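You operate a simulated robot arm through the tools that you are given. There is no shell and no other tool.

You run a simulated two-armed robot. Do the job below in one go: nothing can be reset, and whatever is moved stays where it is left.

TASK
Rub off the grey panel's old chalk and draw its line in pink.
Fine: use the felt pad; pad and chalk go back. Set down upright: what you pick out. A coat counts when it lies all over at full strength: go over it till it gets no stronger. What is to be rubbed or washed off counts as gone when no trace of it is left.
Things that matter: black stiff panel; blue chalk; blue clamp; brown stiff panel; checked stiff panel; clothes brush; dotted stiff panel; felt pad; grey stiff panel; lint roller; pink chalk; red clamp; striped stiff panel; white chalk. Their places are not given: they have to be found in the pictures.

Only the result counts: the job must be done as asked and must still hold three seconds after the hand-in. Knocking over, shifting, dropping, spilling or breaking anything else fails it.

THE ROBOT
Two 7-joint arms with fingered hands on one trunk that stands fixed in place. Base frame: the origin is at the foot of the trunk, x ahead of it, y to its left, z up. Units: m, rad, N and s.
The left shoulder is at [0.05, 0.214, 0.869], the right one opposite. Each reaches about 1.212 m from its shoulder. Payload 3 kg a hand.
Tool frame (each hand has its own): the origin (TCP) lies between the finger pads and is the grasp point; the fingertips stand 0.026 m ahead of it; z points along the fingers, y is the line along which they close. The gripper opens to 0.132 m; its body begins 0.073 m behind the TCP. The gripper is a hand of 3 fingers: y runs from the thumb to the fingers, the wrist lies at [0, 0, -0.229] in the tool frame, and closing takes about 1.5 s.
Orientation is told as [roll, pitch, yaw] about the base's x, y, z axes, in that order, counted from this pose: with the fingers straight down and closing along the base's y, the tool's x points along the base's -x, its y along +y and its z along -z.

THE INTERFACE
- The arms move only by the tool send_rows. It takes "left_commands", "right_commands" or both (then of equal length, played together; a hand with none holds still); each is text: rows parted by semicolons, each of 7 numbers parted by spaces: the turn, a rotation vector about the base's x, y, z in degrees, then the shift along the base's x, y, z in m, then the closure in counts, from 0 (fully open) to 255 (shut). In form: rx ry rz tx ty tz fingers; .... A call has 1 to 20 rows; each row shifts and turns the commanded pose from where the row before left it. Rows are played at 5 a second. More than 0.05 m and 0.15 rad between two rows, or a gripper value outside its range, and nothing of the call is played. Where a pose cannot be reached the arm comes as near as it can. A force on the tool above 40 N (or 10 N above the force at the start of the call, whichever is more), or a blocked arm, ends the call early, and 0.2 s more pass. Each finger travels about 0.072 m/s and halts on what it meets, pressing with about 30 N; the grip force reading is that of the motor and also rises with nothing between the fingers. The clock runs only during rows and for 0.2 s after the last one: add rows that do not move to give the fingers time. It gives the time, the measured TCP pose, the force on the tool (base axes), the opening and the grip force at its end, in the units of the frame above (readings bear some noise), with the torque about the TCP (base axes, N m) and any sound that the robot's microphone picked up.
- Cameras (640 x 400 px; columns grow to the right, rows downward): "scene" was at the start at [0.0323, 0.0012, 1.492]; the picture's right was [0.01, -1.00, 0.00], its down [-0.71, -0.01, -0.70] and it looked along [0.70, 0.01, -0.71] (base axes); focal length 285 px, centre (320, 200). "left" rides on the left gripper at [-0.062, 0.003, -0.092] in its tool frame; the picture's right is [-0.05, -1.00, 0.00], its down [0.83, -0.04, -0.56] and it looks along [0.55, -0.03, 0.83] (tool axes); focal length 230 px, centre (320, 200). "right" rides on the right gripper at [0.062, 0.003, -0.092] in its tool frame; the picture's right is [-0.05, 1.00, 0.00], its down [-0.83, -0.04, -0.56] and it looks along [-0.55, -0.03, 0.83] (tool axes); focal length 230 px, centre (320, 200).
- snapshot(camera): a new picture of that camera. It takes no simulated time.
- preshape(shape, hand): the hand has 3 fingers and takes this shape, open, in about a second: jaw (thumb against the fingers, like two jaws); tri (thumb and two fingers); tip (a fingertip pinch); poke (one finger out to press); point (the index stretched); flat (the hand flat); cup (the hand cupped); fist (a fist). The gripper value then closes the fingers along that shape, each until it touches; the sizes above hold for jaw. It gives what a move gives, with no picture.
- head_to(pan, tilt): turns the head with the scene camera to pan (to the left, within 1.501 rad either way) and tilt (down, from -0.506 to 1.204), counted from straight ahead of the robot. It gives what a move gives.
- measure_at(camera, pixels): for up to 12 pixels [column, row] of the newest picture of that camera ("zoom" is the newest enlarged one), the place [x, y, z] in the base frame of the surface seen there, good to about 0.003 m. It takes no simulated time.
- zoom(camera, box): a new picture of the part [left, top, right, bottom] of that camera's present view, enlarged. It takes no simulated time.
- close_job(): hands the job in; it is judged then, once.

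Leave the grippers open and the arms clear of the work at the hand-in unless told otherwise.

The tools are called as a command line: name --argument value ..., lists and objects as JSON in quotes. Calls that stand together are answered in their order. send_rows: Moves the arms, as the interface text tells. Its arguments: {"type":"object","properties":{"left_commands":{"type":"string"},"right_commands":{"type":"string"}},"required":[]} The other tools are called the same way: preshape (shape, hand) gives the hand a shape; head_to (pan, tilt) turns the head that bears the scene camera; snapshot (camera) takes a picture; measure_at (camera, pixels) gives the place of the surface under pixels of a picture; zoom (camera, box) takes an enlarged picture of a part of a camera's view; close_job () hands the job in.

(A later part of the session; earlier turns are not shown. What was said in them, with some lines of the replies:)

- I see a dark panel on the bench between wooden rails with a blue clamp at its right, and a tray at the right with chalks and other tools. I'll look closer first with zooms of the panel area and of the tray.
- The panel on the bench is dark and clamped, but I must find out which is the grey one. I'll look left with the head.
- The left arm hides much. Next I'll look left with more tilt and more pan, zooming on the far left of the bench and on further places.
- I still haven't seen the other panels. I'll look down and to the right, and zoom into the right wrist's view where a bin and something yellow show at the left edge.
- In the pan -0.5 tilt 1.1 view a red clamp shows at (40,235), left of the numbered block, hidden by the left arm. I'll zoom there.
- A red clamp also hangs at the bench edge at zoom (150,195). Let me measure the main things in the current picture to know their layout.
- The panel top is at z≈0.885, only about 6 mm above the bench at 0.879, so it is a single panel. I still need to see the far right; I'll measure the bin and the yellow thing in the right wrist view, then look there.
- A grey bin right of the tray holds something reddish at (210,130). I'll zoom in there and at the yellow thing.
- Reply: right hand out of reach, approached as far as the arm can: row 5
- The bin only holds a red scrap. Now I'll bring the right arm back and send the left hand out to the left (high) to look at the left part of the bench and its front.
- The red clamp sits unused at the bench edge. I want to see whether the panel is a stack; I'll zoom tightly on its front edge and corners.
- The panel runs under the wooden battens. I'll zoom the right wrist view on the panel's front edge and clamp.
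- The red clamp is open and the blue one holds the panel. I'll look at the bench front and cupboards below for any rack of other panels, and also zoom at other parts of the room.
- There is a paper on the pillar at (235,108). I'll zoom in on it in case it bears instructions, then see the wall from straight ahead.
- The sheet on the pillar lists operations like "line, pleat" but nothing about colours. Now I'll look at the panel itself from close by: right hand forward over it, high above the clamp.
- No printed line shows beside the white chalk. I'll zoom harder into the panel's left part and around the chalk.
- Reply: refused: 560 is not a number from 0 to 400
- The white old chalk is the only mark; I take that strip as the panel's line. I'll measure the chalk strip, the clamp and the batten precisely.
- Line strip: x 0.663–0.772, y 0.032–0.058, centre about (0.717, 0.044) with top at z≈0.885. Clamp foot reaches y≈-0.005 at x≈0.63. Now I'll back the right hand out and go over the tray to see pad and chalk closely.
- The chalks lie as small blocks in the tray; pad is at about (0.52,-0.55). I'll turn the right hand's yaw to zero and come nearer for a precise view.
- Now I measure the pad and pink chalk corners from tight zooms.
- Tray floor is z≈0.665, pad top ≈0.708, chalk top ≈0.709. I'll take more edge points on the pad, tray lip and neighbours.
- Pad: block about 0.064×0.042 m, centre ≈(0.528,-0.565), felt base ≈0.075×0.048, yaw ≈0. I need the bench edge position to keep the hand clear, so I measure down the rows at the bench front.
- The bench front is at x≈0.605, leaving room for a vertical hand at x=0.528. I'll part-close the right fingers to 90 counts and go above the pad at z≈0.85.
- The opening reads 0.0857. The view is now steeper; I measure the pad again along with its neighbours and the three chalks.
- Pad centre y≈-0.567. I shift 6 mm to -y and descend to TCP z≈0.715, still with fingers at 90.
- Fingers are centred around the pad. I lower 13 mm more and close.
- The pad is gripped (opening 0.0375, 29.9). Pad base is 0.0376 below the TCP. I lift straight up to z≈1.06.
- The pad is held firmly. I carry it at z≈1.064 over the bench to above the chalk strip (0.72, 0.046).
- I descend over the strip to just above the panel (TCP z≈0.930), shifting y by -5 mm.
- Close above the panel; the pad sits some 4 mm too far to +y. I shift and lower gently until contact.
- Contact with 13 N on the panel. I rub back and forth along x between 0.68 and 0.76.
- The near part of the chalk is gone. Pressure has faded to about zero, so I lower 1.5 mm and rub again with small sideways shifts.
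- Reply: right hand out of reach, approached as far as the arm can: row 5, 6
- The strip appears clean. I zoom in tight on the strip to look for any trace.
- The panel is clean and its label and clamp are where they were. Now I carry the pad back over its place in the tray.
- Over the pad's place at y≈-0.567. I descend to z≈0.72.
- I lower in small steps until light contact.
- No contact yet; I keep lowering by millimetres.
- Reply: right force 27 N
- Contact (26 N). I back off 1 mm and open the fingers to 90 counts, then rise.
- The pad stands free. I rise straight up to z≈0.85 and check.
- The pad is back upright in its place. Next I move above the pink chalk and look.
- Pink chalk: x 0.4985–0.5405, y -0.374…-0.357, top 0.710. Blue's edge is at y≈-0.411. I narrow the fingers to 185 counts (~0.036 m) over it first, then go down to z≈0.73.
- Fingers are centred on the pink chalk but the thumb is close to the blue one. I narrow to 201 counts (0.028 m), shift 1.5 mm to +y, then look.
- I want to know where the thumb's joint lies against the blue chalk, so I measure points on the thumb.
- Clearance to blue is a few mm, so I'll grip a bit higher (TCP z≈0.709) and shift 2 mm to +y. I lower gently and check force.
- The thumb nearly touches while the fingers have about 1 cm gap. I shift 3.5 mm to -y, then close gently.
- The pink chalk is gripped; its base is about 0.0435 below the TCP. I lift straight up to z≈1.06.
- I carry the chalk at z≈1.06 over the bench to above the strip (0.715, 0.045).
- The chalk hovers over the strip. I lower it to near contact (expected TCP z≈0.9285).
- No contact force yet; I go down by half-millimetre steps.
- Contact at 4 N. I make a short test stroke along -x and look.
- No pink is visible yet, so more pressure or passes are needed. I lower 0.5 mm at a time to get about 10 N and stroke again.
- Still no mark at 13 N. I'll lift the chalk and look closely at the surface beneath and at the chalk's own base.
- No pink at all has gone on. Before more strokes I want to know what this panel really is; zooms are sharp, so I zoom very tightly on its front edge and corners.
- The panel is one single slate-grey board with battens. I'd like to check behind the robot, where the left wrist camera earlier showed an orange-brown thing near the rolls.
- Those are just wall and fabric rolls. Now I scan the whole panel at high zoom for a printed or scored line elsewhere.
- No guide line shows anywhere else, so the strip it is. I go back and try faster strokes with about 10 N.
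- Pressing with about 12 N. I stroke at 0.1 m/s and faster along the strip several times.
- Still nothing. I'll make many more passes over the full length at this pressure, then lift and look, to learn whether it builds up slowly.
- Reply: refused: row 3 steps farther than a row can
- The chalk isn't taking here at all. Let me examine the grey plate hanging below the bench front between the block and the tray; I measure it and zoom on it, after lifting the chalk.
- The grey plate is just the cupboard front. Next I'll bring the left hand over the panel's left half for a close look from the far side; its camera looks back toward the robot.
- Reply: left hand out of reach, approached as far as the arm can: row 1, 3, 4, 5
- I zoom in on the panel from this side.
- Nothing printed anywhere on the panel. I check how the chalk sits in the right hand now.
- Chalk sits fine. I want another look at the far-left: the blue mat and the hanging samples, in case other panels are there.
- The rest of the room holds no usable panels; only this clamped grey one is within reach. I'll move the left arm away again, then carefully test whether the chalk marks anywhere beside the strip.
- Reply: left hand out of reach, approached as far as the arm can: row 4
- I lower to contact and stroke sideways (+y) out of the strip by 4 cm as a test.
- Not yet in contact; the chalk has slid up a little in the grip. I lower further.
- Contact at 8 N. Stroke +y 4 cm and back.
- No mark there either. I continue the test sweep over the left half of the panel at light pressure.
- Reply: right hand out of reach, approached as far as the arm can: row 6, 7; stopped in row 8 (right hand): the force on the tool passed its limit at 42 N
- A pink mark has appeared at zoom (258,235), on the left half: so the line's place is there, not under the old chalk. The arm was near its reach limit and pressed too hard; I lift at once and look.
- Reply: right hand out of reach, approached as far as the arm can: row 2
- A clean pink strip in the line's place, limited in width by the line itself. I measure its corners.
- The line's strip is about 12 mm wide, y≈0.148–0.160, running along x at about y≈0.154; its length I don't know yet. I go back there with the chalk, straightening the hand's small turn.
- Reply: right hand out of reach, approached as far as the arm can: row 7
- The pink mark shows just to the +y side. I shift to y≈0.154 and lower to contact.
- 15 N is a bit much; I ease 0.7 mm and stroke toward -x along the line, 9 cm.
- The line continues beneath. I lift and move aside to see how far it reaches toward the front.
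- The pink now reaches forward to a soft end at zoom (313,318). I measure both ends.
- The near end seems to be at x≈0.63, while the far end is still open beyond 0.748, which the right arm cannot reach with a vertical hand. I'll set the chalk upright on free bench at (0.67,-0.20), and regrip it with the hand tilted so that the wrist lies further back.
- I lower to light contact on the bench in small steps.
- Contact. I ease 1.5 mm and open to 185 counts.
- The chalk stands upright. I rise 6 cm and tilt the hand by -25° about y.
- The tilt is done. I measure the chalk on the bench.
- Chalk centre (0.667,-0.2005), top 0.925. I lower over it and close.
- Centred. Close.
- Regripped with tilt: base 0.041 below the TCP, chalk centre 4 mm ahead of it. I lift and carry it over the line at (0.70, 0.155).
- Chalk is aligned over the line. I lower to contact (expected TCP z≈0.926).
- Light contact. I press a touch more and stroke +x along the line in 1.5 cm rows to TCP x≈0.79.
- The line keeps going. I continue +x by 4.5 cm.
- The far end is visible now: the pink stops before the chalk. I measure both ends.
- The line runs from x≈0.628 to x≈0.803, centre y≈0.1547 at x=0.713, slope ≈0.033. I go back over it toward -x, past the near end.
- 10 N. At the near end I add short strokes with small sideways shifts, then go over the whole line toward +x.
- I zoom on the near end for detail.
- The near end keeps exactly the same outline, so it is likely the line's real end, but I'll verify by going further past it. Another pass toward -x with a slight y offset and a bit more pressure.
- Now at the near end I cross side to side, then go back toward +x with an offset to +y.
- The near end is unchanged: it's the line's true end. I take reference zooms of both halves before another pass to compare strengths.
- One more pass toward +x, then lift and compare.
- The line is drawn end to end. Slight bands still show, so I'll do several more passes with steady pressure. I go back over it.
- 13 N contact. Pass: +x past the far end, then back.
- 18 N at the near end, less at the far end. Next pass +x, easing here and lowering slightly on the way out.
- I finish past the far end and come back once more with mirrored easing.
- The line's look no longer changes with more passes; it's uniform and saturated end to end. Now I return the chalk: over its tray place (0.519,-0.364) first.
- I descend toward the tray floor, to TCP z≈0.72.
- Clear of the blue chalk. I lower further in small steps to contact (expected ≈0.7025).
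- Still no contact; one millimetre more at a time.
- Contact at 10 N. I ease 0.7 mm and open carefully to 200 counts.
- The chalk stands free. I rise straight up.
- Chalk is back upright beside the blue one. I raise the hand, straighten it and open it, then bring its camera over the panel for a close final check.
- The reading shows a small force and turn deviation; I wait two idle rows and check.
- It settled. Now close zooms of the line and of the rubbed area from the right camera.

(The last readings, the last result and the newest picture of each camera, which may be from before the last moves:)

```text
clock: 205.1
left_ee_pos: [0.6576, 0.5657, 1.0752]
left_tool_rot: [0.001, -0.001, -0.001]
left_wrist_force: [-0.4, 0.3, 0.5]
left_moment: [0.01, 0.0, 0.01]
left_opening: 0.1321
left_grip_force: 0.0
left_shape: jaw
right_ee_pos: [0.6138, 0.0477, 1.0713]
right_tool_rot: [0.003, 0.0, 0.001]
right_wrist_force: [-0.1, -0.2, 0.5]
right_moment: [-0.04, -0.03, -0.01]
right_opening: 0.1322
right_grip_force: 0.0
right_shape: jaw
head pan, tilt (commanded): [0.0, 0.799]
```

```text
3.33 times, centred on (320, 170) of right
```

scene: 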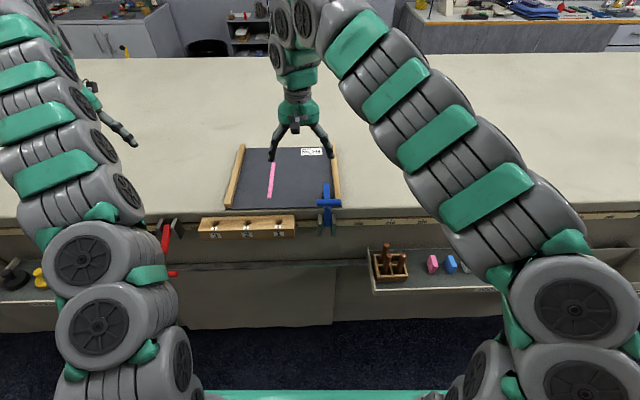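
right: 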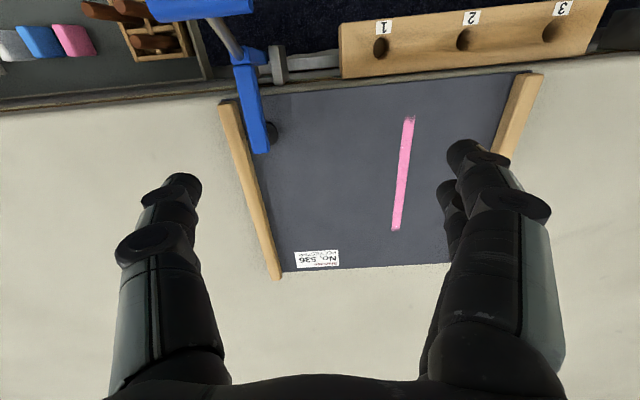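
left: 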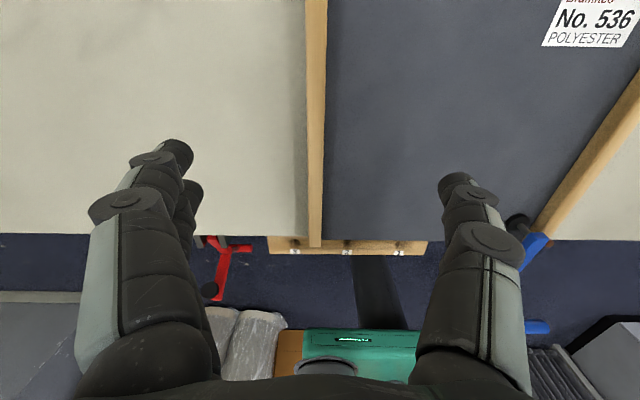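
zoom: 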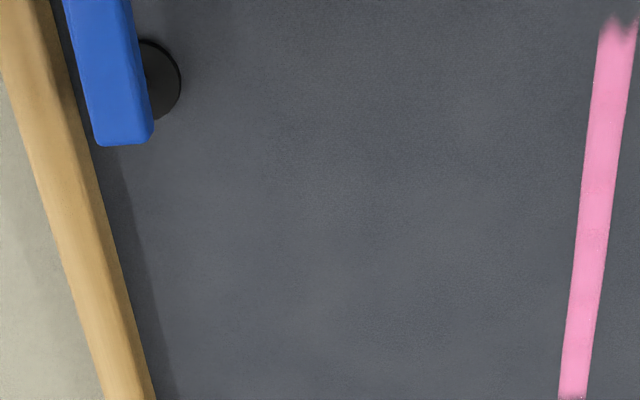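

Old chalk shows no trace, and the line lies end to end. Since I can't be sure the coat is fully saturated (faint bands), I'll fetch the chalk once more for extra passes. First the hand goes back above the tray and tilts.

send_rows --right_commands "0 0 0 -0.03 -0.035 0 0;0 0 0 -0.03 -0.035 0 0;0 0 0 -0.03 -0.035 0 0;0 0 0 -0.02 -0.04 0 0;0 0 0 -0.02 -0.04 0 0;0 0 0 -0.01 -0.045 0 0;0 0 0 0 -0.045 0 40;0 0 0 0 -0.045 0 80;0 -6.25 0 0 -0.04 0 120;0 -6.25 0 0 -0.03 0 160;0 -6.25 0 0 -0.0205 -0.02 180;0 -6.25 0 0.01 0 -0.03 190;0 0 0 0.015 0 -0.04 200;0 0 0 0.0155 0 -0.04 200;0 0 0 0 0 -0.04 200;0 0 0 0 0 0 200;0 0 0 0 0 0 200"

snapshot --camera "right"

```text
clock: 208.7
left_ee_pos: [0.6579, 0.5654, 1.0749]
left_tool_rot: [0.0, -0.001, 0.001]
left_wrist_force: [-0.5, -0.4, -0.2]
left_moment: [0.02, 0.0, -0.03]
left_opening: 0.1319
left_grip_force: 0.0
left_shape: jaw
right_ee_pos: [0.514, -0.3647, 0.9003]
right_tool_rot: [0.001, -0.435, 0.002]
right_wrist_force: [0.7, 0.5, 0.1]
right_moment: [-0.01, -0.01, 0.03]
right_opening: 0.0286
right_grip_force: 0.1
right_shape: jaw
head pan, tilt (commanded): [0.0, 0.799]
```

```text
taken
```

right: 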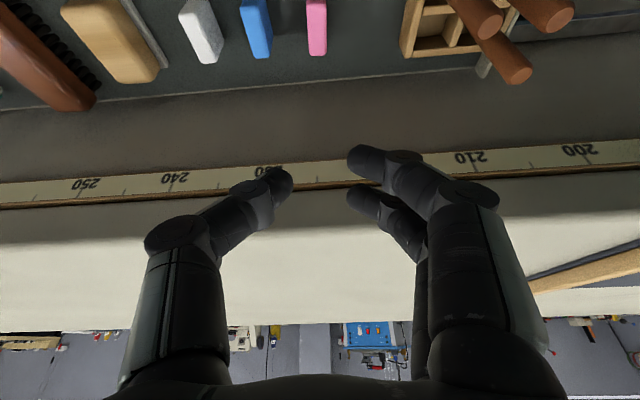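

I measure the chalk's place again before descending.

measure_at --camera "right" --pixels '[[309, 25], [325, 25], [310, 48], [325, 48], [317, 35], [268, 45], [268, 20]]'

```text
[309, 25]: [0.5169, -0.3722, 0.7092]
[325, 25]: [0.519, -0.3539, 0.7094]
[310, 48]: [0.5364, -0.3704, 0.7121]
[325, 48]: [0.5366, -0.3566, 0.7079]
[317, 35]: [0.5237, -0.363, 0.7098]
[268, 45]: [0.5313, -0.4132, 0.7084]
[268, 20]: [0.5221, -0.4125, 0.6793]
```

Chalk centre y≈-0.363. I shift +1.5 mm and descend to z≈0.73.

send_rows --right_commands "0 0 0 0.001 0.0015 -0.035 200;0 0 0 0 0 -0.04 200;0 0 0 0 0 -0.04 200;0 0 0 0 0 -0.035 200;0 0 0 0 0 -0.02 200;0 0 0 0 0 0 200"

zoom --camera "right" --box '[160, 80, 480, 280]'

```text
clock: 210.1
left_ee_pos: [0.6578, 0.5646, 1.0751]
left_tool_rot: [-0.001, 0.0, 0.0]
left_wrist_force: [0.2, -0.8, -0.3]
left_moment: [-0.02, 0.01, -0.01]
left_opening: 0.1319
left_grip_force: 0.1
left_shape: jaw
right_ee_pos: [0.5149, -0.3627, 0.7297]
right_tool_rot: [0.0, -0.436, 0.0]
right_wrist_force: [0.2, -0.4, 0.5]
right_moment: [-0.03, 0.0, -0.02]
right_opening: 0.0288
right_grip_force: 0.1
right_shape: jaw
head pan, tilt (commanded): [0.0, 0.799]
```

```text
2.00 times, centred on (320, 180) of right
```

zoom: 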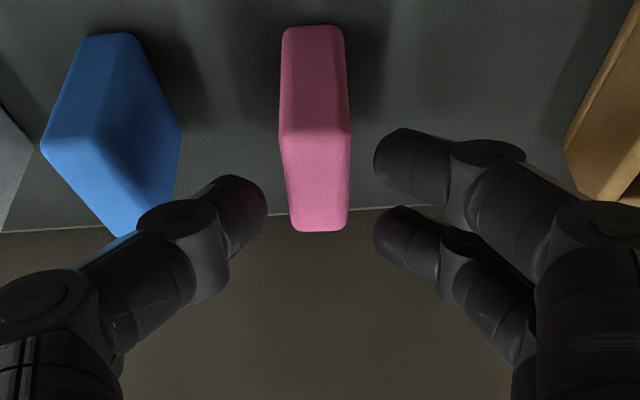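

Centred on the chalk. I lower to z≈0.706 and close.

send_rows --right_commands "0 0 0 0 0 -0.008 200;0 0 0 0 0 -0.008 200;0 0 0 0 0 -0.0075 200;0 0 0 0 0 0 200;0 0 0 0 0 0 210;0 0 0 0 0 0 220;0 0 0 0 0 0 235;0 0 0 0 0 0 255;0 0 0 0 0 0 255;0 0 0 0 0 0 255"

zoom --camera "right" --box '[160, 80, 480, 280]'

```text
clock: 212.3
left_ee_pos: [0.6573, 0.5657, 1.074]
left_tool_rot: [0.001, 0.001, 0.0]
left_wrist_force: [-0.1, 0.1, -0.5]
left_moment: [0.04, 0.01, -0.01]
left_opening: 0.132
left_grip_force: 0.0
left_shape: jaw
right_ee_pos: [0.518, -0.363, 0.7065]
right_tool_rot: [0.001, -0.437, 0.0]
right_wrist_force: [0.5, -0.3, -0.2]
right_moment: [-0.04, 0.03, -0.01]
right_opening: 0.0121
right_grip_force: 29.5
right_shape: jaw
head pan, tilt (commanded): [0.0, 0.799]
```

```text
2.00 times, centred on (320, 180) of right
```

zoom: 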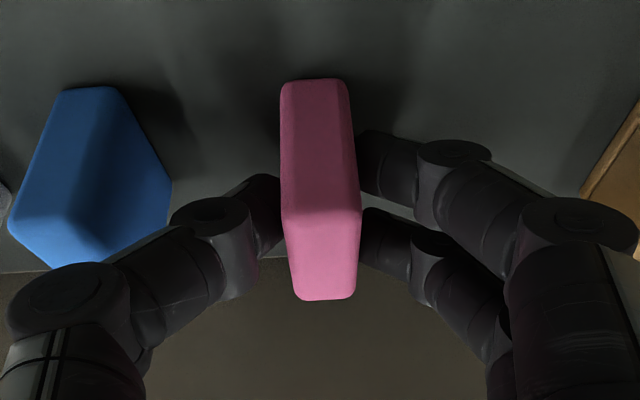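

Gripped, base ≈0.0415 below TCP. Lift and carry back over the line.

send_rows --right_commands "0 0 0 0 0 0.015 255;0 0 0 0 0 0.035 255;0 0 0 0 0 0.045 255;0 0 0 0 0 0.045 255;0 0 0 0 0 0.045 255;0 0 0 0 0 0.045 255;0 0 0 0 0 0.045 255;0 0 0 0 0 0.045 255;0 0 0 0.035 0.03 0 255;0 0 0 0.035 0.03 0 255;0 0 0 0.035 0.03 0 255;0 0 0 0.035 0.03 0 255;0 0 0 0.035 0.03 0 255;0 0 0 0 0 0 255"

send_rows --right_commands "0 0 0 0 0.04 0 255;0 0 0 0 0.045 0 255;0 0 0 0 0.045 0 255;0 0 0 0 0.045 0 255;0 0 0 0 0.045 0 255;0 0 0 0 0.045 0 255;0 0 0 0 0.045 0 255;0 0 0 0 0.045 0 255;0 0 0 0 0.011 0 255;0 0 0 0 0 -0.03 255;0 0 0 0 0 -0.04 255;0 0 0 0 0 -0.015 255;0 0 0 0 0 0 255"

snapshot --camera "right"

```text
clock: 215.3
left_ee_pos: [0.6583, 0.5651, 1.0747]
left_tool_rot: [0.0, -0.001, 0.001]
left_wrist_force: [0.1, 0.5, -0.5]
left_moment: [0.0, -0.02, 0.04]
left_opening: 0.132
left_grip_force: 0.0
left_shape: jaw
right_ee_pos: [0.694, -0.2111, 1.028]
right_tool_rot: [-0.001, -0.437, -0.001]
right_wrist_force: [0.0, 0.4, -0.2]
right_moment: [0.02, 0.01, 0.01]
right_opening: 0.012
right_grip_force: 29.8
right_shape: jaw
head pan, tilt (commanded): [0.0, 0.799]
```

```text
clock: 218.1
left_ee_pos: [0.6574, 0.5659, 1.0748]
left_tool_rot: [-0.001, 0.0, 0.0]
left_wrist_force: [0.0, -0.2, -0.5]
left_moment: [0.01, 0.02, 0.01]
left_opening: 0.1317
left_grip_force: 0.1
left_shape: jaw
right_ee_pos: [0.6923, 0.1534, 0.9388]
right_tool_rot: [0.001, -0.435, 0.0]
right_wrist_force: [-0.1, 0.0, -0.4]
right_moment: [-0.01, 0.01, -0.04]
right_opening: 0.0122
right_grip_force: 29.7
right_shape: jaw
head pan, tilt (commanded): [0.0, 0.799]
```

```text
taken
```

right: 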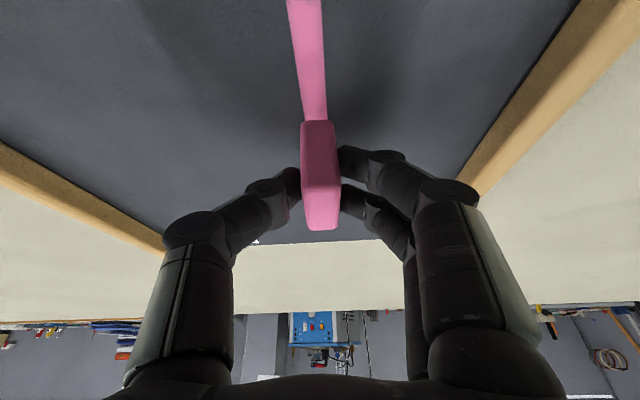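

Aligned; the chalk sits maybe 2 mm to +y, so I shift and lower to contact.

send_rows --right_commands "0 0 0 0 -0.0015 -0.008 255;0 0 0 0 0 -0.002 255;0 0 0 0 0 -0.001 255;0 0 0 0 0 -0.001 255;0 0 0 0 0 0 255"

```text
clock: 219.3
left_ee_pos: [0.6576, 0.5663, 1.0745]
left_tool_rot: [-0.001, 0.001, -0.001]
left_wrist_force: [-0.5, -0.8, 1.1]
left_moment: [-0.01, -0.01, -0.02]
left_opening: 0.1318
left_grip_force: 0.0
left_shape: jaw
right_ee_pos: [0.6924, 0.1523, 0.9292]
right_tool_rot: [-0.001, -0.436, 0.002]
right_wrist_force: [0.3, 0.0, -0.7]
right_moment: [-0.01, 0.01, -0.01]
right_opening: 0.012
right_grip_force: 30.0
right_shape: jaw
head pan, tilt (commanded): [0.0, 0.799]
```

send_rows --right_commands "0 0 0 0 0 -0.001 255;0 0 0 0 0 -0.001 255;0 0 0 0 0 0 255"

```text
clock: 220.1
left_ee_pos: [0.6575, 0.5649, 1.0755]
left_tool_rot: [0.0, -0.001, 0.0]
left_wrist_force: [-0.2, -0.3, -1.1]
left_moment: [-0.01, 0.03, 0.03]
left_opening: 0.1322
left_grip_force: 0.1
left_shape: jaw
right_ee_pos: [0.6917, 0.1523, 0.9295]
right_tool_rot: [0.002, -0.435, 0.0]
right_wrist_force: [-0.2, -0.3, 0.0]
right_moment: [0.01, -0.04, 0.01]
right_opening: 0.0125
right_grip_force: 29.7
right_shape: jaw
head pan, tilt (commanded): [0.0, 0.799]
```

Not touching yet; continue.

send_rows --right_commands "0 0 0 0 0 -0.001 255;0 0 0 0 0 -0.001 255;0 0 0 0 0 0 255"

```text
clock: 220.9
left_ee_pos: [0.6569, 0.5652, 1.0735]
left_tool_rot: [0.0, 0.003, 0.0]
left_wrist_force: [1.5, -0.6, 0.2]
left_moment: [-0.02, -0.01, -0.01]
left_opening: 0.1319
left_grip_force: 0.1
left_shape: jaw
right_ee_pos: [0.6935, 0.1528, 0.9279]
right_tool_rot: [0.0, -0.437, 0.0]
right_wrist_force: [-0.3, -1.1, 8.4]
right_moment: [0.03, -0.07, 0.0]
right_opening: 0.0126
right_grip_force: 30.4
right_shape: jaw
head pan, tilt (commanded): [0.0, 0.799]
```

8 N. Pass to the near end with side-to-side crossing strokes there.

send_rows --right_commands "0 0 0 -0.0155 -0.0005 0 255;0 0 0 -0.0155 -0.0005 0 255;0 0 0 -0.0155 -0.0005 0 255;0 0 0 -0.0155 -0.0005 0 255;0 0 0 -0.0155 -0.0005 0 255;0 0 0 0 0.006 0 255;0 0 0 0 -0.012 0 255;0 0 0 0 0.006 0 255;0 0 0 -0.012 0 0 255;0 0 0 0 0.006 0 255;0 0 0 0 -0.012 0 255;0 0 0 0 0.006 0 255;0 0 0 0.012 0 0 255;0 0 0 0.02 0.0005 0 255;0 0 0 -0.02 -0.0005 0 255;0 0 0 0 0 0 255"

```text
clock: 224.3
left_ee_pos: [0.6585, 0.5659, 1.0741]
left_tool_rot: [0.0, 0.001, 0.001]
left_wrist_force: [0.2, 0.0, -0.6]
left_moment: [0.03, 0.04, 0.01]
left_opening: 0.1322
left_grip_force: 0.1
left_shape: jaw
right_ee_pos: [0.6146, 0.1513, 0.926]
right_tool_rot: [0.003, -0.438, 0.0]
right_wrist_force: [6.3, 1.8, 11.8]
right_moment: [0.05, -0.17, -0.03]
right_opening: 0.0131
right_grip_force: 29.5
right_shape: jaw
head pan, tilt (commanded): [0.0, 0.799]
```

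Now a full pass +x past the far end, gently lowering on the way.

send_rows --right_commands "0 0 0 0.015 0.0005 0 255;0 0 0 0.015 0.0005 0 255;0 0 0 0.015 0.0005 0 255;0 0 0 0.015 0.0005 -0.0001 255;0 0 0 0.015 0.0005 -0.0001 255;0 0 0 0.015 0.0005 -0.0001 255;0 0 0 0.015 0.0005 -0.0001 255;0 0 0 0.015 0.0005 -0.0001 255;0 0 0 0.015 0.0005 -0.0001 255;0 0 0 0.015 0.0005 -0.0001 255;0 0 0 0.015 0.0005 -0.0001 255;0 0 0 0.015 0.0005 -0.0001 255;0 0 0 0.015 0.0005 -0.0001 255;0 0 0 0.015 0.0005 -0.0001 255;0 0 0 0 0 0 255"

zoom --camera "scene" --box '[258, 178, 282, 198]'

```text
clock: 227.5
left_ee_pos: [0.6574, 0.5643, 1.0749]
left_tool_rot: [-0.001, 0.0, 0.0]
left_wrist_force: [0.5, -0.3, 0.1]
left_moment: [-0.01, 0.01, 0.0]
left_opening: 0.1321
left_grip_force: 0.1
left_shape: jaw
right_ee_pos: [0.7399, 0.153, 0.9244]
right_tool_rot: [0.001, -0.437, 0.0]
right_wrist_force: [-7.8, 5.0, 23.0]
right_moment: [0.18, -0.05, 0.05]
right_opening: 0.0137
right_grip_force: 29.8
right_shape: jaw
right hand out of reach, approached as far as the arm can: row 9, 10, 11, 12, 13, 14
head pan, tilt (commanded): [0.0, 0.799]
```

```text
16.00 times, centred on (270, 188) of scene
```

zoom: 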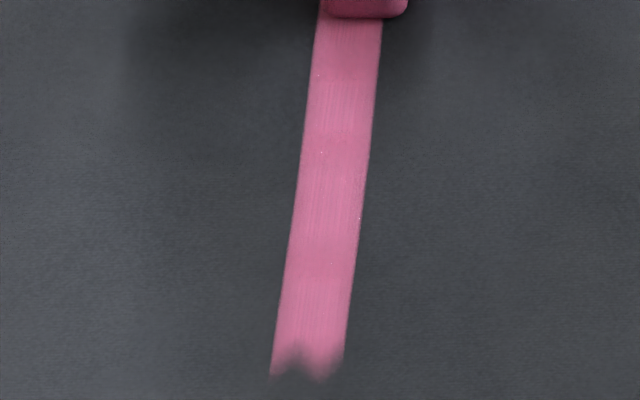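

The arm's posture now stops at x≈0.74, and the near end outline is still unchanged even after crossing strokes, so that end is truly complete. I bring the command back to within reach.

send_rows --right_commands "0 0 0 -0.03 -0.001 0.0005 255;0 0 0 -0.03 -0.001 0 255;0 0 0 -0.03 -0.001 0 255;0 0 0 -0.02 -0.001 0 255;0 0 0 0 0 0 255"

snapshot --camera "scene"

```text
clock: 228.7
left_ee_pos: [0.657, 0.5651, 1.0756]
left_tool_rot: [0.0, 0.0, 0.0]
left_wrist_force: [-0.1, 0.6, -0.4]
left_moment: [0.02, 0.03, 0.01]
left_opening: 0.132
left_grip_force: 0.1
left_shape: jaw
right_ee_pos: [0.6308, 0.1481, 0.9238]
right_tool_rot: [-0.001, -0.438, -0.001]
right_wrist_force: [7.6, -2.0, 23.5]
right_moment: [0.01, -0.3, -0.05]
right_opening: 0.0141
right_grip_force: 29.8
right_shape: jaw
head pan, tilt (commanded): [0.0, 0.799]
```

```text
taken
```

scene: 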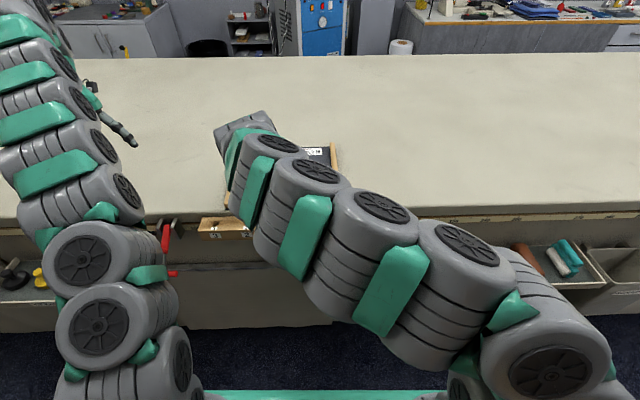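

The arm has taken a different, lower elbow posture and presses 23 N. I lift gently straight up right away.

send_rows --right_commands "0 0 0 0 0 0.005 255;0 0 0 0 0 0.015 255;0 0 0 0 0 0.03 255;0 0 0 0 0 0.03 255;0 0 0 0 0 0.03 255;0 0 0 0 0 0 255"

snapshot --camera "scene"

snapshot --camera "left"

measure_at --camera "scene" --pixels '[[250, 130], [310, 170], [370, 205], [400, 290], [450, 260], [340, 260], [270, 210], [500, 320]]'

```text
clock: 230.1
left_ee_pos: [0.6578, 0.5651, 1.0744]
left_tool_rot: [0.0, 0.001, 0.001]
left_wrist_force: [-0.2, 0.2, -0.1]
left_moment: [-0.04, 0.0, -0.04]
left_opening: 0.1321
left_grip_force: 0.0
left_shape: jaw
right_ee_pos: [0.6287, 0.1464, 1.0353]
right_tool_rot: [-0.001, -0.434, 0.0]
right_wrist_force: [-0.1, -0.5, -0.1]
right_moment: [-0.02, -0.02, 0.02]
right_opening: 0.0136
right_grip_force: 30.0
right_shape: jaw
head pan, tilt (commanded): [0.0, 0.799]
```

```text
taken
```

scene: 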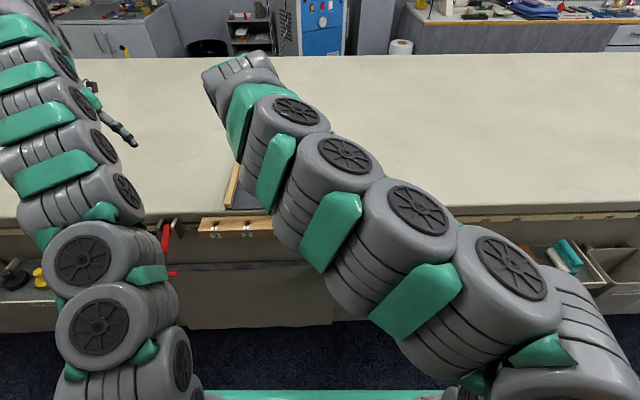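

```text
taken
```

left: 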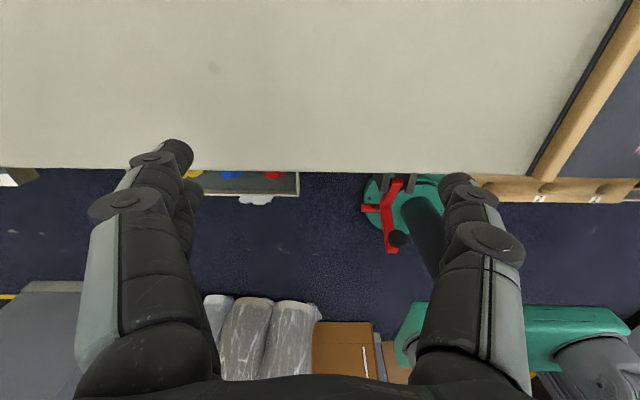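

```text
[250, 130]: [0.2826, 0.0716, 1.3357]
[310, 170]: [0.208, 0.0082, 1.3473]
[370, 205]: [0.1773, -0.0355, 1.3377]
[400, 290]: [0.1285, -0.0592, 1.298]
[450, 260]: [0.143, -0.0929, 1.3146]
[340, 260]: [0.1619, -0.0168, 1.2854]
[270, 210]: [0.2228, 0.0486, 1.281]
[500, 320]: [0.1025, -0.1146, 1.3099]
```

The elbow is high and clear of everything. Since only the near half got extra passes now, comparing both halves will tell whether the coat still grows. I move right to clear the view.

send_rows --right_commands "0 0 0 0.015 -0.035 0 255;0 0 0 0.015 -0.04 0 255;0 0 0 0.015 -0.04 0 255;0 0 0 0.015 -0.04 0 255;0 0 0 0.01 -0.045 0 255;0 0 0 0 -0.045 0 255;0 0 0 0 -0.045 0 255;0 0 0 0 -0.045 0 255;0 0 0 0 -0.02 0 255;0 0 0 0 0 0 255;0 0 0 0 0 0 255"

snapshot --camera "scene"

zoom --camera "scene" --box '[245, 155, 305, 205]'

```text
clock: 232.5
left_ee_pos: [0.6577, 0.5648, 1.0753]
left_tool_rot: [0.001, -0.001, 0.0]
left_wrist_force: [0.4, -0.3, 1.2]
left_moment: [-0.05, -0.01, -0.02]
left_opening: 0.1318
left_grip_force: 0.0
left_shape: jaw
right_ee_pos: [0.6992, -0.2076, 1.0366]
right_tool_rot: [0.001, -0.434, 0.001]
right_wrist_force: [0.1, 0.8, -0.4]
right_moment: [-0.04, -0.03, -0.02]
right_opening: 0.0137
right_grip_force: 30.4
right_shape: jaw
head pan, tilt (commanded): [0.0, 0.799]
```

```text
taken
```

scene: 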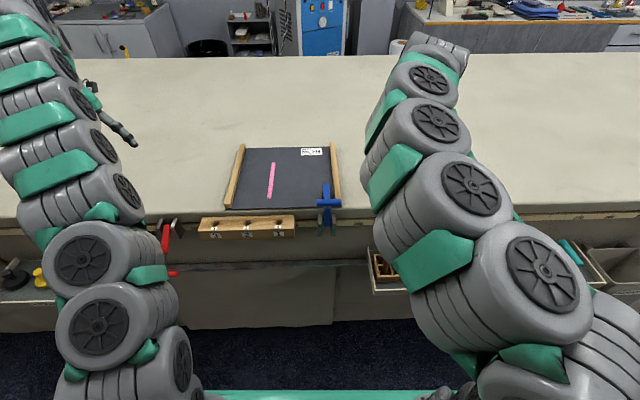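

```text
8.00 times, centred on (275, 180) of scene
```

zoom: 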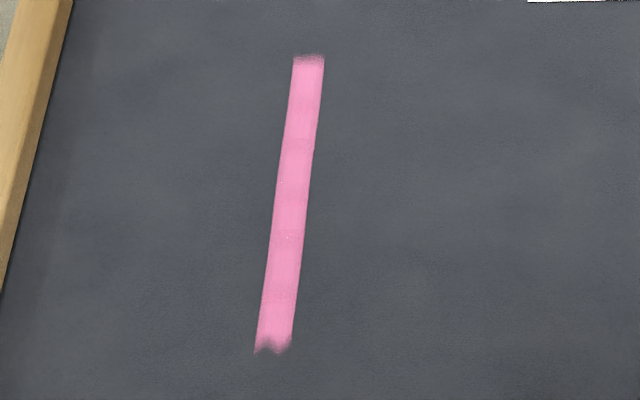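

Both halves look equally strong although only the near one got extra passes, so the coat is saturated. Now I return the chalk for good: over its tray place.

send_rows --right_commands "0 0 0 -0.0306 -0.0258 0 255;0 0 0 -0.0306 -0.0258 0 255;0 0 0 -0.0306 -0.0258 0 255;0 0 0 -0.0306 -0.0258 0 255;0 0 0 -0.0306 -0.0258 0 255;0 0 0 -0.0306 -0.0258 0 255;0 0 0 0 0 0 255;0 0 0 0 0 0 255"

snapshot --camera "scene"

snapshot --camera "right"

```text
clock: 234.3
left_ee_pos: [0.658, 0.5656, 1.0748]
left_tool_rot: [-0.002, 0.0, 0.0]
left_wrist_force: [-0.1, 0.2, 0.1]
left_moment: [0.0, 0.01, 0.02]
left_opening: 0.1317
left_grip_force: 0.0
left_shape: jaw
right_ee_pos: [0.5148, -0.3602, 1.0351]
right_tool_rot: [-0.001, -0.436, 0.003]
right_wrist_force: [-0.7, -0.8, -0.6]
right_moment: [0.01, 0.0, 0.01]
right_opening: 0.0136
right_grip_force: 29.9
right_shape: jaw
head pan, tilt (commanded): [0.0, 0.799]
```

```text
taken
```

scene: 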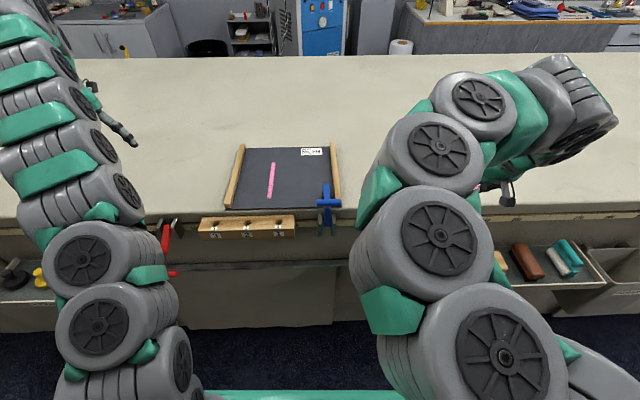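

```text
taken
```

right: 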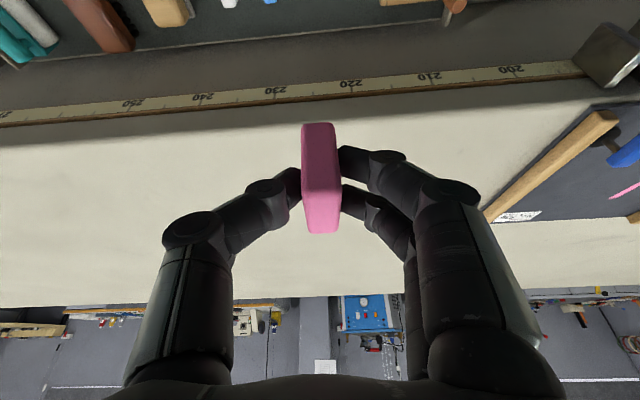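

I check where the forearm and wrist links are before descending.

measure_at --camera "scene" --pixels '[[600, 110], [575, 75], [560, 140], [520, 110], [480, 100], [530, 165], [510, 190], [440, 140], [430, 230], [590, 135]]'

```text
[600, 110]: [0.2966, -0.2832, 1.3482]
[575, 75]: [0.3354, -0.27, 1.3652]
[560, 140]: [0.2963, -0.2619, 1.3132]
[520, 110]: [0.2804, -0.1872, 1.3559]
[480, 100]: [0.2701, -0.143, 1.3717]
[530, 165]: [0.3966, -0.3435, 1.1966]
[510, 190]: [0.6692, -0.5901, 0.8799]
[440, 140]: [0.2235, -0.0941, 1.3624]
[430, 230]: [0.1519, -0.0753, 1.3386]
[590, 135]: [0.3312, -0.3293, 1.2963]
```

All links are at x ≤ 0.4, clear of the bench. I descend to z≈0.87.

send_rows --right_commands "0 0 0 0 -0.0025 -0.03 255;0 0 0 0 0 -0.045 255;0 0 0 0 0 -0.045 255;0 0 0 0 0 -0.04 255;0 0 0 0 0 0 255;0 0 0 0 0 0 255"

snapshot --camera "right"

snapshot --camera "scene"

```text
clock: 235.7
left_ee_pos: [0.6576, 0.5646, 1.0739]
left_tool_rot: [0.0, 0.001, 0.0]
left_wrist_force: [0.7, 0.0, 1.2]
left_moment: [0.01, 0.01, 0.01]
left_opening: 0.132
left_grip_force: 0.1
left_shape: jaw
right_ee_pos: [0.5155, -0.3645, 0.8756]
right_tool_rot: [0.001, -0.434, 0.002]
right_wrist_force: [2.3, 0.2, -0.6]
right_moment: [-0.02, 0.02, 0.03]
right_opening: 0.0137
right_grip_force: 29.7
right_shape: jaw
head pan, tilt (commanded): [0.0, 0.799]
```

```text
taken
```

right: 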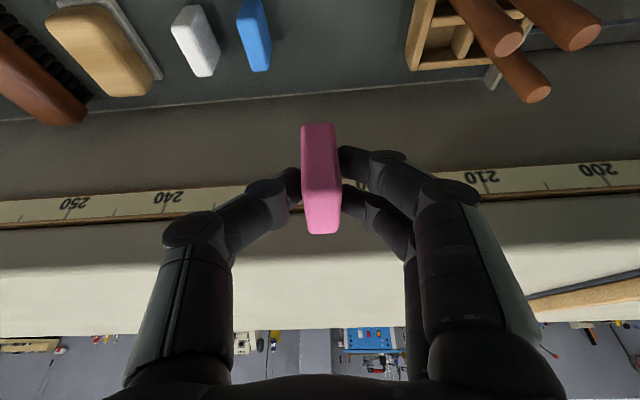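

```text
taken
```

scene: 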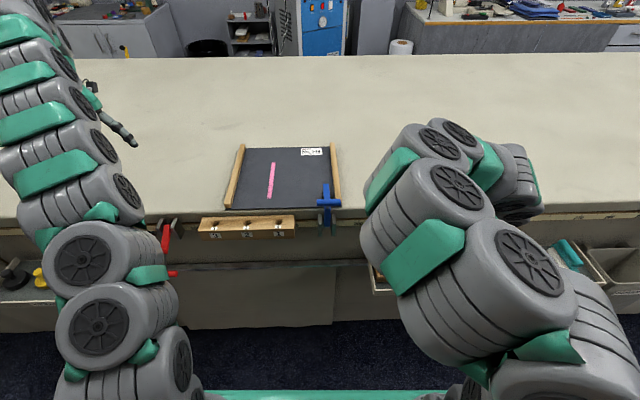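

All well. I descend to z≈0.72, then finely.

send_rows --right_commands "0 0 0 0 0.001 -0.035 255;0 0 0 0 0 -0.04 255;0 0 0 0 0 -0.04 255;0 0 0 0 0 -0.03 255;0 0 0 0 0 -0.01 255;0 0 0 0 0 0 255"

zoom --camera "right" --box '[160, 80, 480, 280]'

```text
clock: 237.1
left_ee_pos: [0.6572, 0.5653, 1.0747]
left_tool_rot: [0.0, 0.001, 0.001]
left_wrist_force: [0.2, -0.3, -0.4]
left_moment: [-0.01, 0.01, -0.01]
left_opening: 0.132
left_grip_force: 0.1
left_shape: jaw
right_ee_pos: [0.5155, -0.3641, 0.7215]
right_tool_rot: [0.001, -0.435, 0.001]
right_wrist_force: [-0.1, -1.4, -0.8]
right_moment: [-0.03, 0.0, -0.01]
right_opening: 0.0133
right_grip_force: 30.1
right_shape: jaw
head pan, tilt (commanded): [0.0, 0.799]
```

```text
2.00 times, centred on (320, 180) of right
```

zoom: 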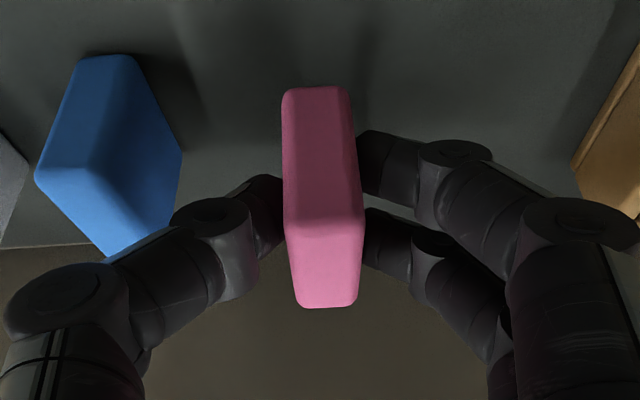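

I lower further to contact.

send_rows --right_commands "0 0 0 0 0 -0.007 255;0 0 0 0 0 -0.005 255;0 0 0 0 0 -0.003 255;0 0 0 0 0 -0.001 255;0 0 0 0 0 -0.001 255;0 0 0 0 0 0 255"

```text
clock: 238.5
left_ee_pos: [0.6575, 0.5663, 1.0747]
left_tool_rot: [0.001, 0.0, 0.0]
left_wrist_force: [0.6, -0.1, -0.2]
left_moment: [0.0, -0.03, 0.0]
left_opening: 0.1319
left_grip_force: 0.1
left_shape: jaw
right_ee_pos: [0.5155, -0.3628, 0.7026]
right_tool_rot: [0.0, -0.435, -0.001]
right_wrist_force: [0.0, -1.8, 14.4]
right_moment: [0.03, -0.1, -0.05]
right_opening: 0.0136
right_grip_force: 29.8
right_shape: jaw
head pan, tilt (commanded): [0.0, 0.799]
```

Contact. I ease 1 mm, open gently to 200 counts, then check.

send_rows --right_commands "0 0 0 0 0 0.001 255;0 0 0 0 0 0 240;0 0 0 0 0 0 225;0 0 0 0 0 0 212;0 0 0 0 0 0 200;0 0 0 0 0 0 200;0 0 0 0 0 0 200"

zoom --camera "right" --box '[160, 80, 480, 280]'

```text
clock: 240.1
left_ee_pos: [0.6564, 0.5653, 1.074]
left_tool_rot: [0.001, -0.002, 0.0]
left_wrist_force: [-0.1, -1.1, -0.9]
left_moment: [0.01, 0.0, 0.0]
left_opening: 0.1319
left_grip_force: 0.0
left_shape: jaw
right_ee_pos: [0.5167, -0.3631, 0.7052]
right_tool_rot: [0.001, -0.437, -0.001]
right_wrist_force: [0.2, -0.2, 0.3]
right_moment: [-0.01, -0.02, -0.04]
right_opening: 0.0281
right_grip_force: 0.1
right_shape: jaw
head pan, tilt (commanded): [0.0, 0.799]
```

```text
2.00 times, centred on (320, 180) of right
```

zoom: 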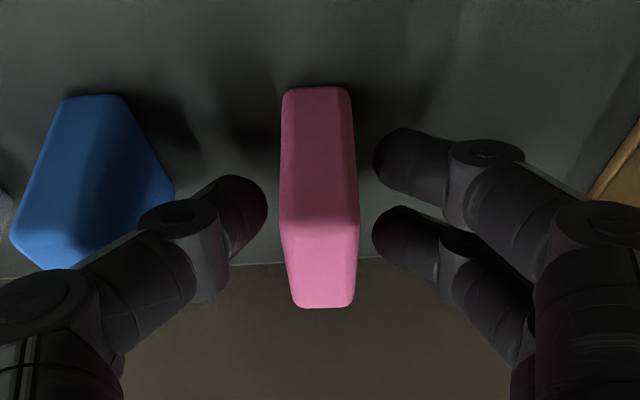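

The chalk stands upright and free. I rise straight up.

send_rows --right_commands "0 0 0 0 0 0.01 200;0 0 0 0 0 0.02 200;0 0 0 0 0 0.03 200;0 0 0 0 0 0.04 200;0 0 0 0 0 0.04 200;0 0 0 0 0 0.04 200;0 0 0 0 0 0 200"

snapshot --camera "right"

```text
clock: 241.7
left_ee_pos: [0.657, 0.5655, 1.074]
left_tool_rot: [-0.001, -0.001, -0.001]
left_wrist_force: [-0.3, 0.2, 0.5]
left_moment: [-0.02, 0.01, -0.01]
left_opening: 0.1317
left_grip_force: 0.1
left_shape: jaw
right_ee_pos: [0.5165, -0.3635, 0.8839]
right_tool_rot: [0.0, -0.436, -0.001]
right_wrist_force: [-0.1, 0.4, 0.1]
right_moment: [-0.01, 0.0, 0.01]
right_opening: 0.0282
right_grip_force: 0.0
right_shape: jaw
head pan, tilt (commanded): [0.0, 0.799]
```

```text
taken
```

right: 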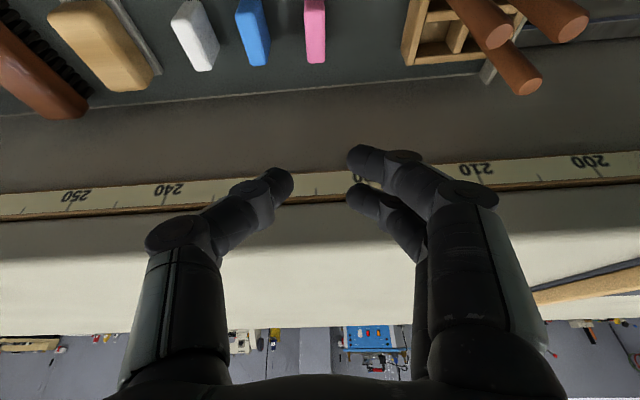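

Everything in the tray stands. I raise and retract the right hand, straightening and opening it.

send_rows --right_commands "0 0 0 -0.01 0 0.04 150;0 0 0 -0.01 0 0.04 100;0 0 0 -0.01 0 0.04 50;0 3 0 -0.01 0 0.04 0;0 3 0 -0.01 -0.01 0.03 0;0 3 0 -0.01 -0.01 0.03 0;0 3 0 -0.01 -0.01 0.02 0;0 3 0 0 -0.01 0 0;0 3 0 0 -0.01 0 0;0 3.5 0 0 -0.01 0 0;0 3.5 0 0 -0.01 0 0;0 0 0 0 0 0 0;0 0 0 0 0 0 0"

snapshot --camera "scene"

zoom --camera "scene" --box '[220, 140, 350, 225]'

zoom --camera "scene" --box '[255, 155, 295, 205]'

snapshot --camera "right"

```text
clock: 244.5
left_ee_pos: [0.6566, 0.5647, 1.0742]
left_tool_rot: [-0.002, -0.001, 0.0]
left_wrist_force: [-0.7, 0.2, 0.9]
left_moment: [0.0, -0.01, -0.01]
left_opening: 0.1319
left_grip_force: 0.1
left_shape: jaw
right_ee_pos: [0.4473, -0.434, 1.1246]
right_tool_rot: [0.001, 0.0, -0.001]
right_wrist_force: [0.0, 0.0, 0.6]
right_moment: [0.0, -0.01, -0.02]
right_opening: 0.132
right_grip_force: 0.0
right_shape: jaw
head pan, tilt (commanded): [0.0, 0.799]
```

```text
taken
```

scene: 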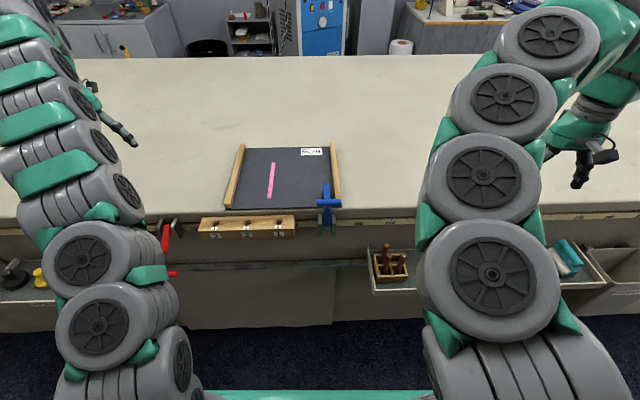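

```text
4.71 times, centred on (285, 182) of scene
```

zoom: 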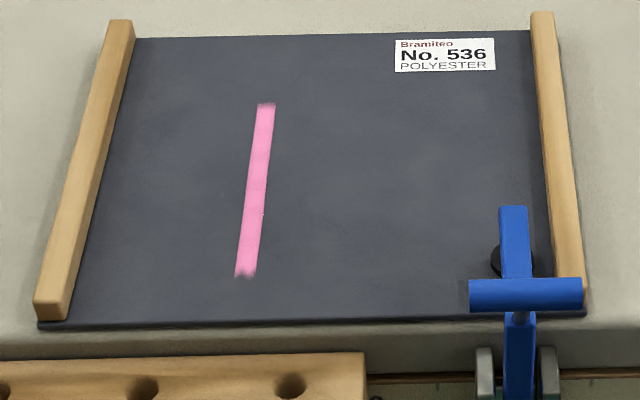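

```text
8.00 times, centred on (275, 180) of scene
```

zoom: 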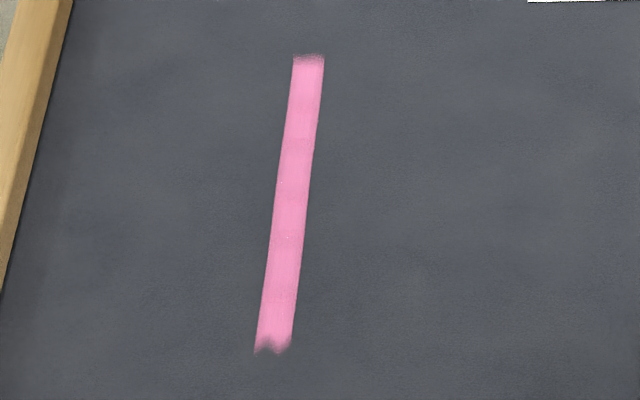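

```text
taken
```

right: 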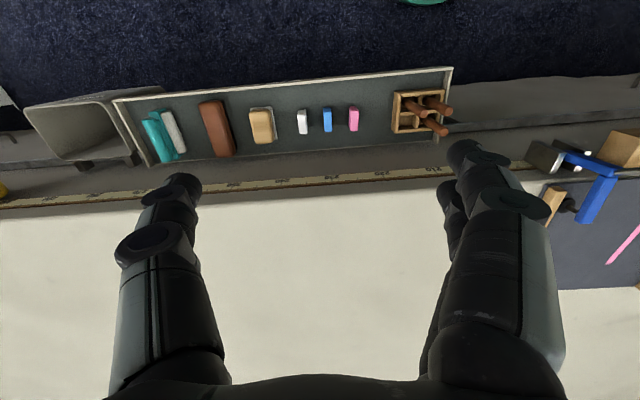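

All tools stand in the tray, and the panel shows only the pink line. As a last check that the panel did not shift, I repeat an earlier zoom taken with the same head pose.

zoom --camera "scene" --box '[285, 150, 335, 200]'

zoom --camera "right" --box '[110, 60, 460, 190]'

```text
8.00 times, centred on (310, 175) of scene
```

zoom: 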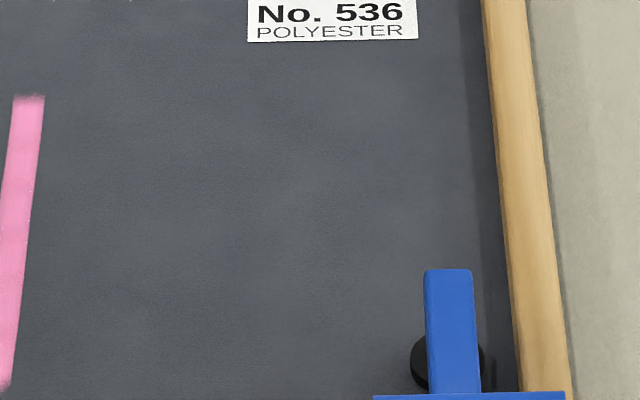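

```text
1.83 times, centred on (285, 125) of right
```

zoom: 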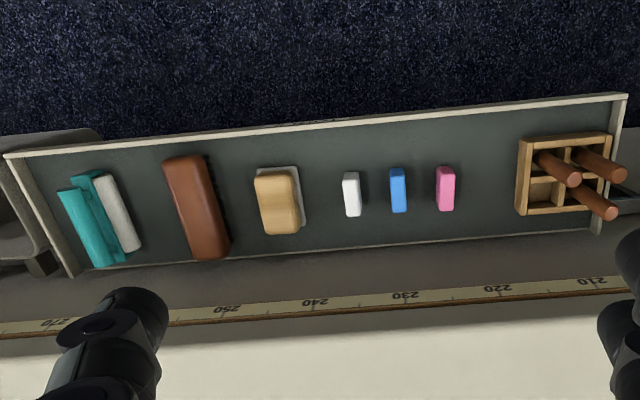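

The panel's label, batten and clamp sit exactly where they were. The old chalk is gone, the pink line is complete, pad and chalk stand upright in the tray, and both hands are open and clear. I hand in.

close_job

```text
The job is handed in.
```

I rubbed off the old white chalk with the felt pad, drew the grey panel's line in pink, and handed the job in. The result hasn't come back to me.

- **Old chalk:** no trace of it shows in close-up pictures of where it was.
- **Where the line is:** nothing on the panel marks it, and it isn't where the old chalk was. I found it by test strokes: the chalk only takes on one strip, about 12 mm wide and 175 mm long, on the left half of the panel.
- **Pink line:** I went over it many times, past both ends. The last three passes covered only the half nearest the robot, and that half looks no stronger than the other, so I take the coat to be full.
- **One doubt:** the end of the line nearest the robot has a small V-shaped notch. Extra strokes along and across it changed nothing, so I took it as the true end of the line.
- **Pad and chalk:** both stand upright in the tray at their original places.
- **Panel and clamp:** they look unmoved against an earlier picture. One test stroke pressed too hard (42 N) before the robot's force limit stopped it.
- **Chalk on the bench:** the pink chalk stood upright there for a moment while I changed grip.
- **Other panels:** I saw only this one panel and took it as the grey one; the other five on your list never appeared in the pictures.

At the hand-in both hands were open and clear of the work.
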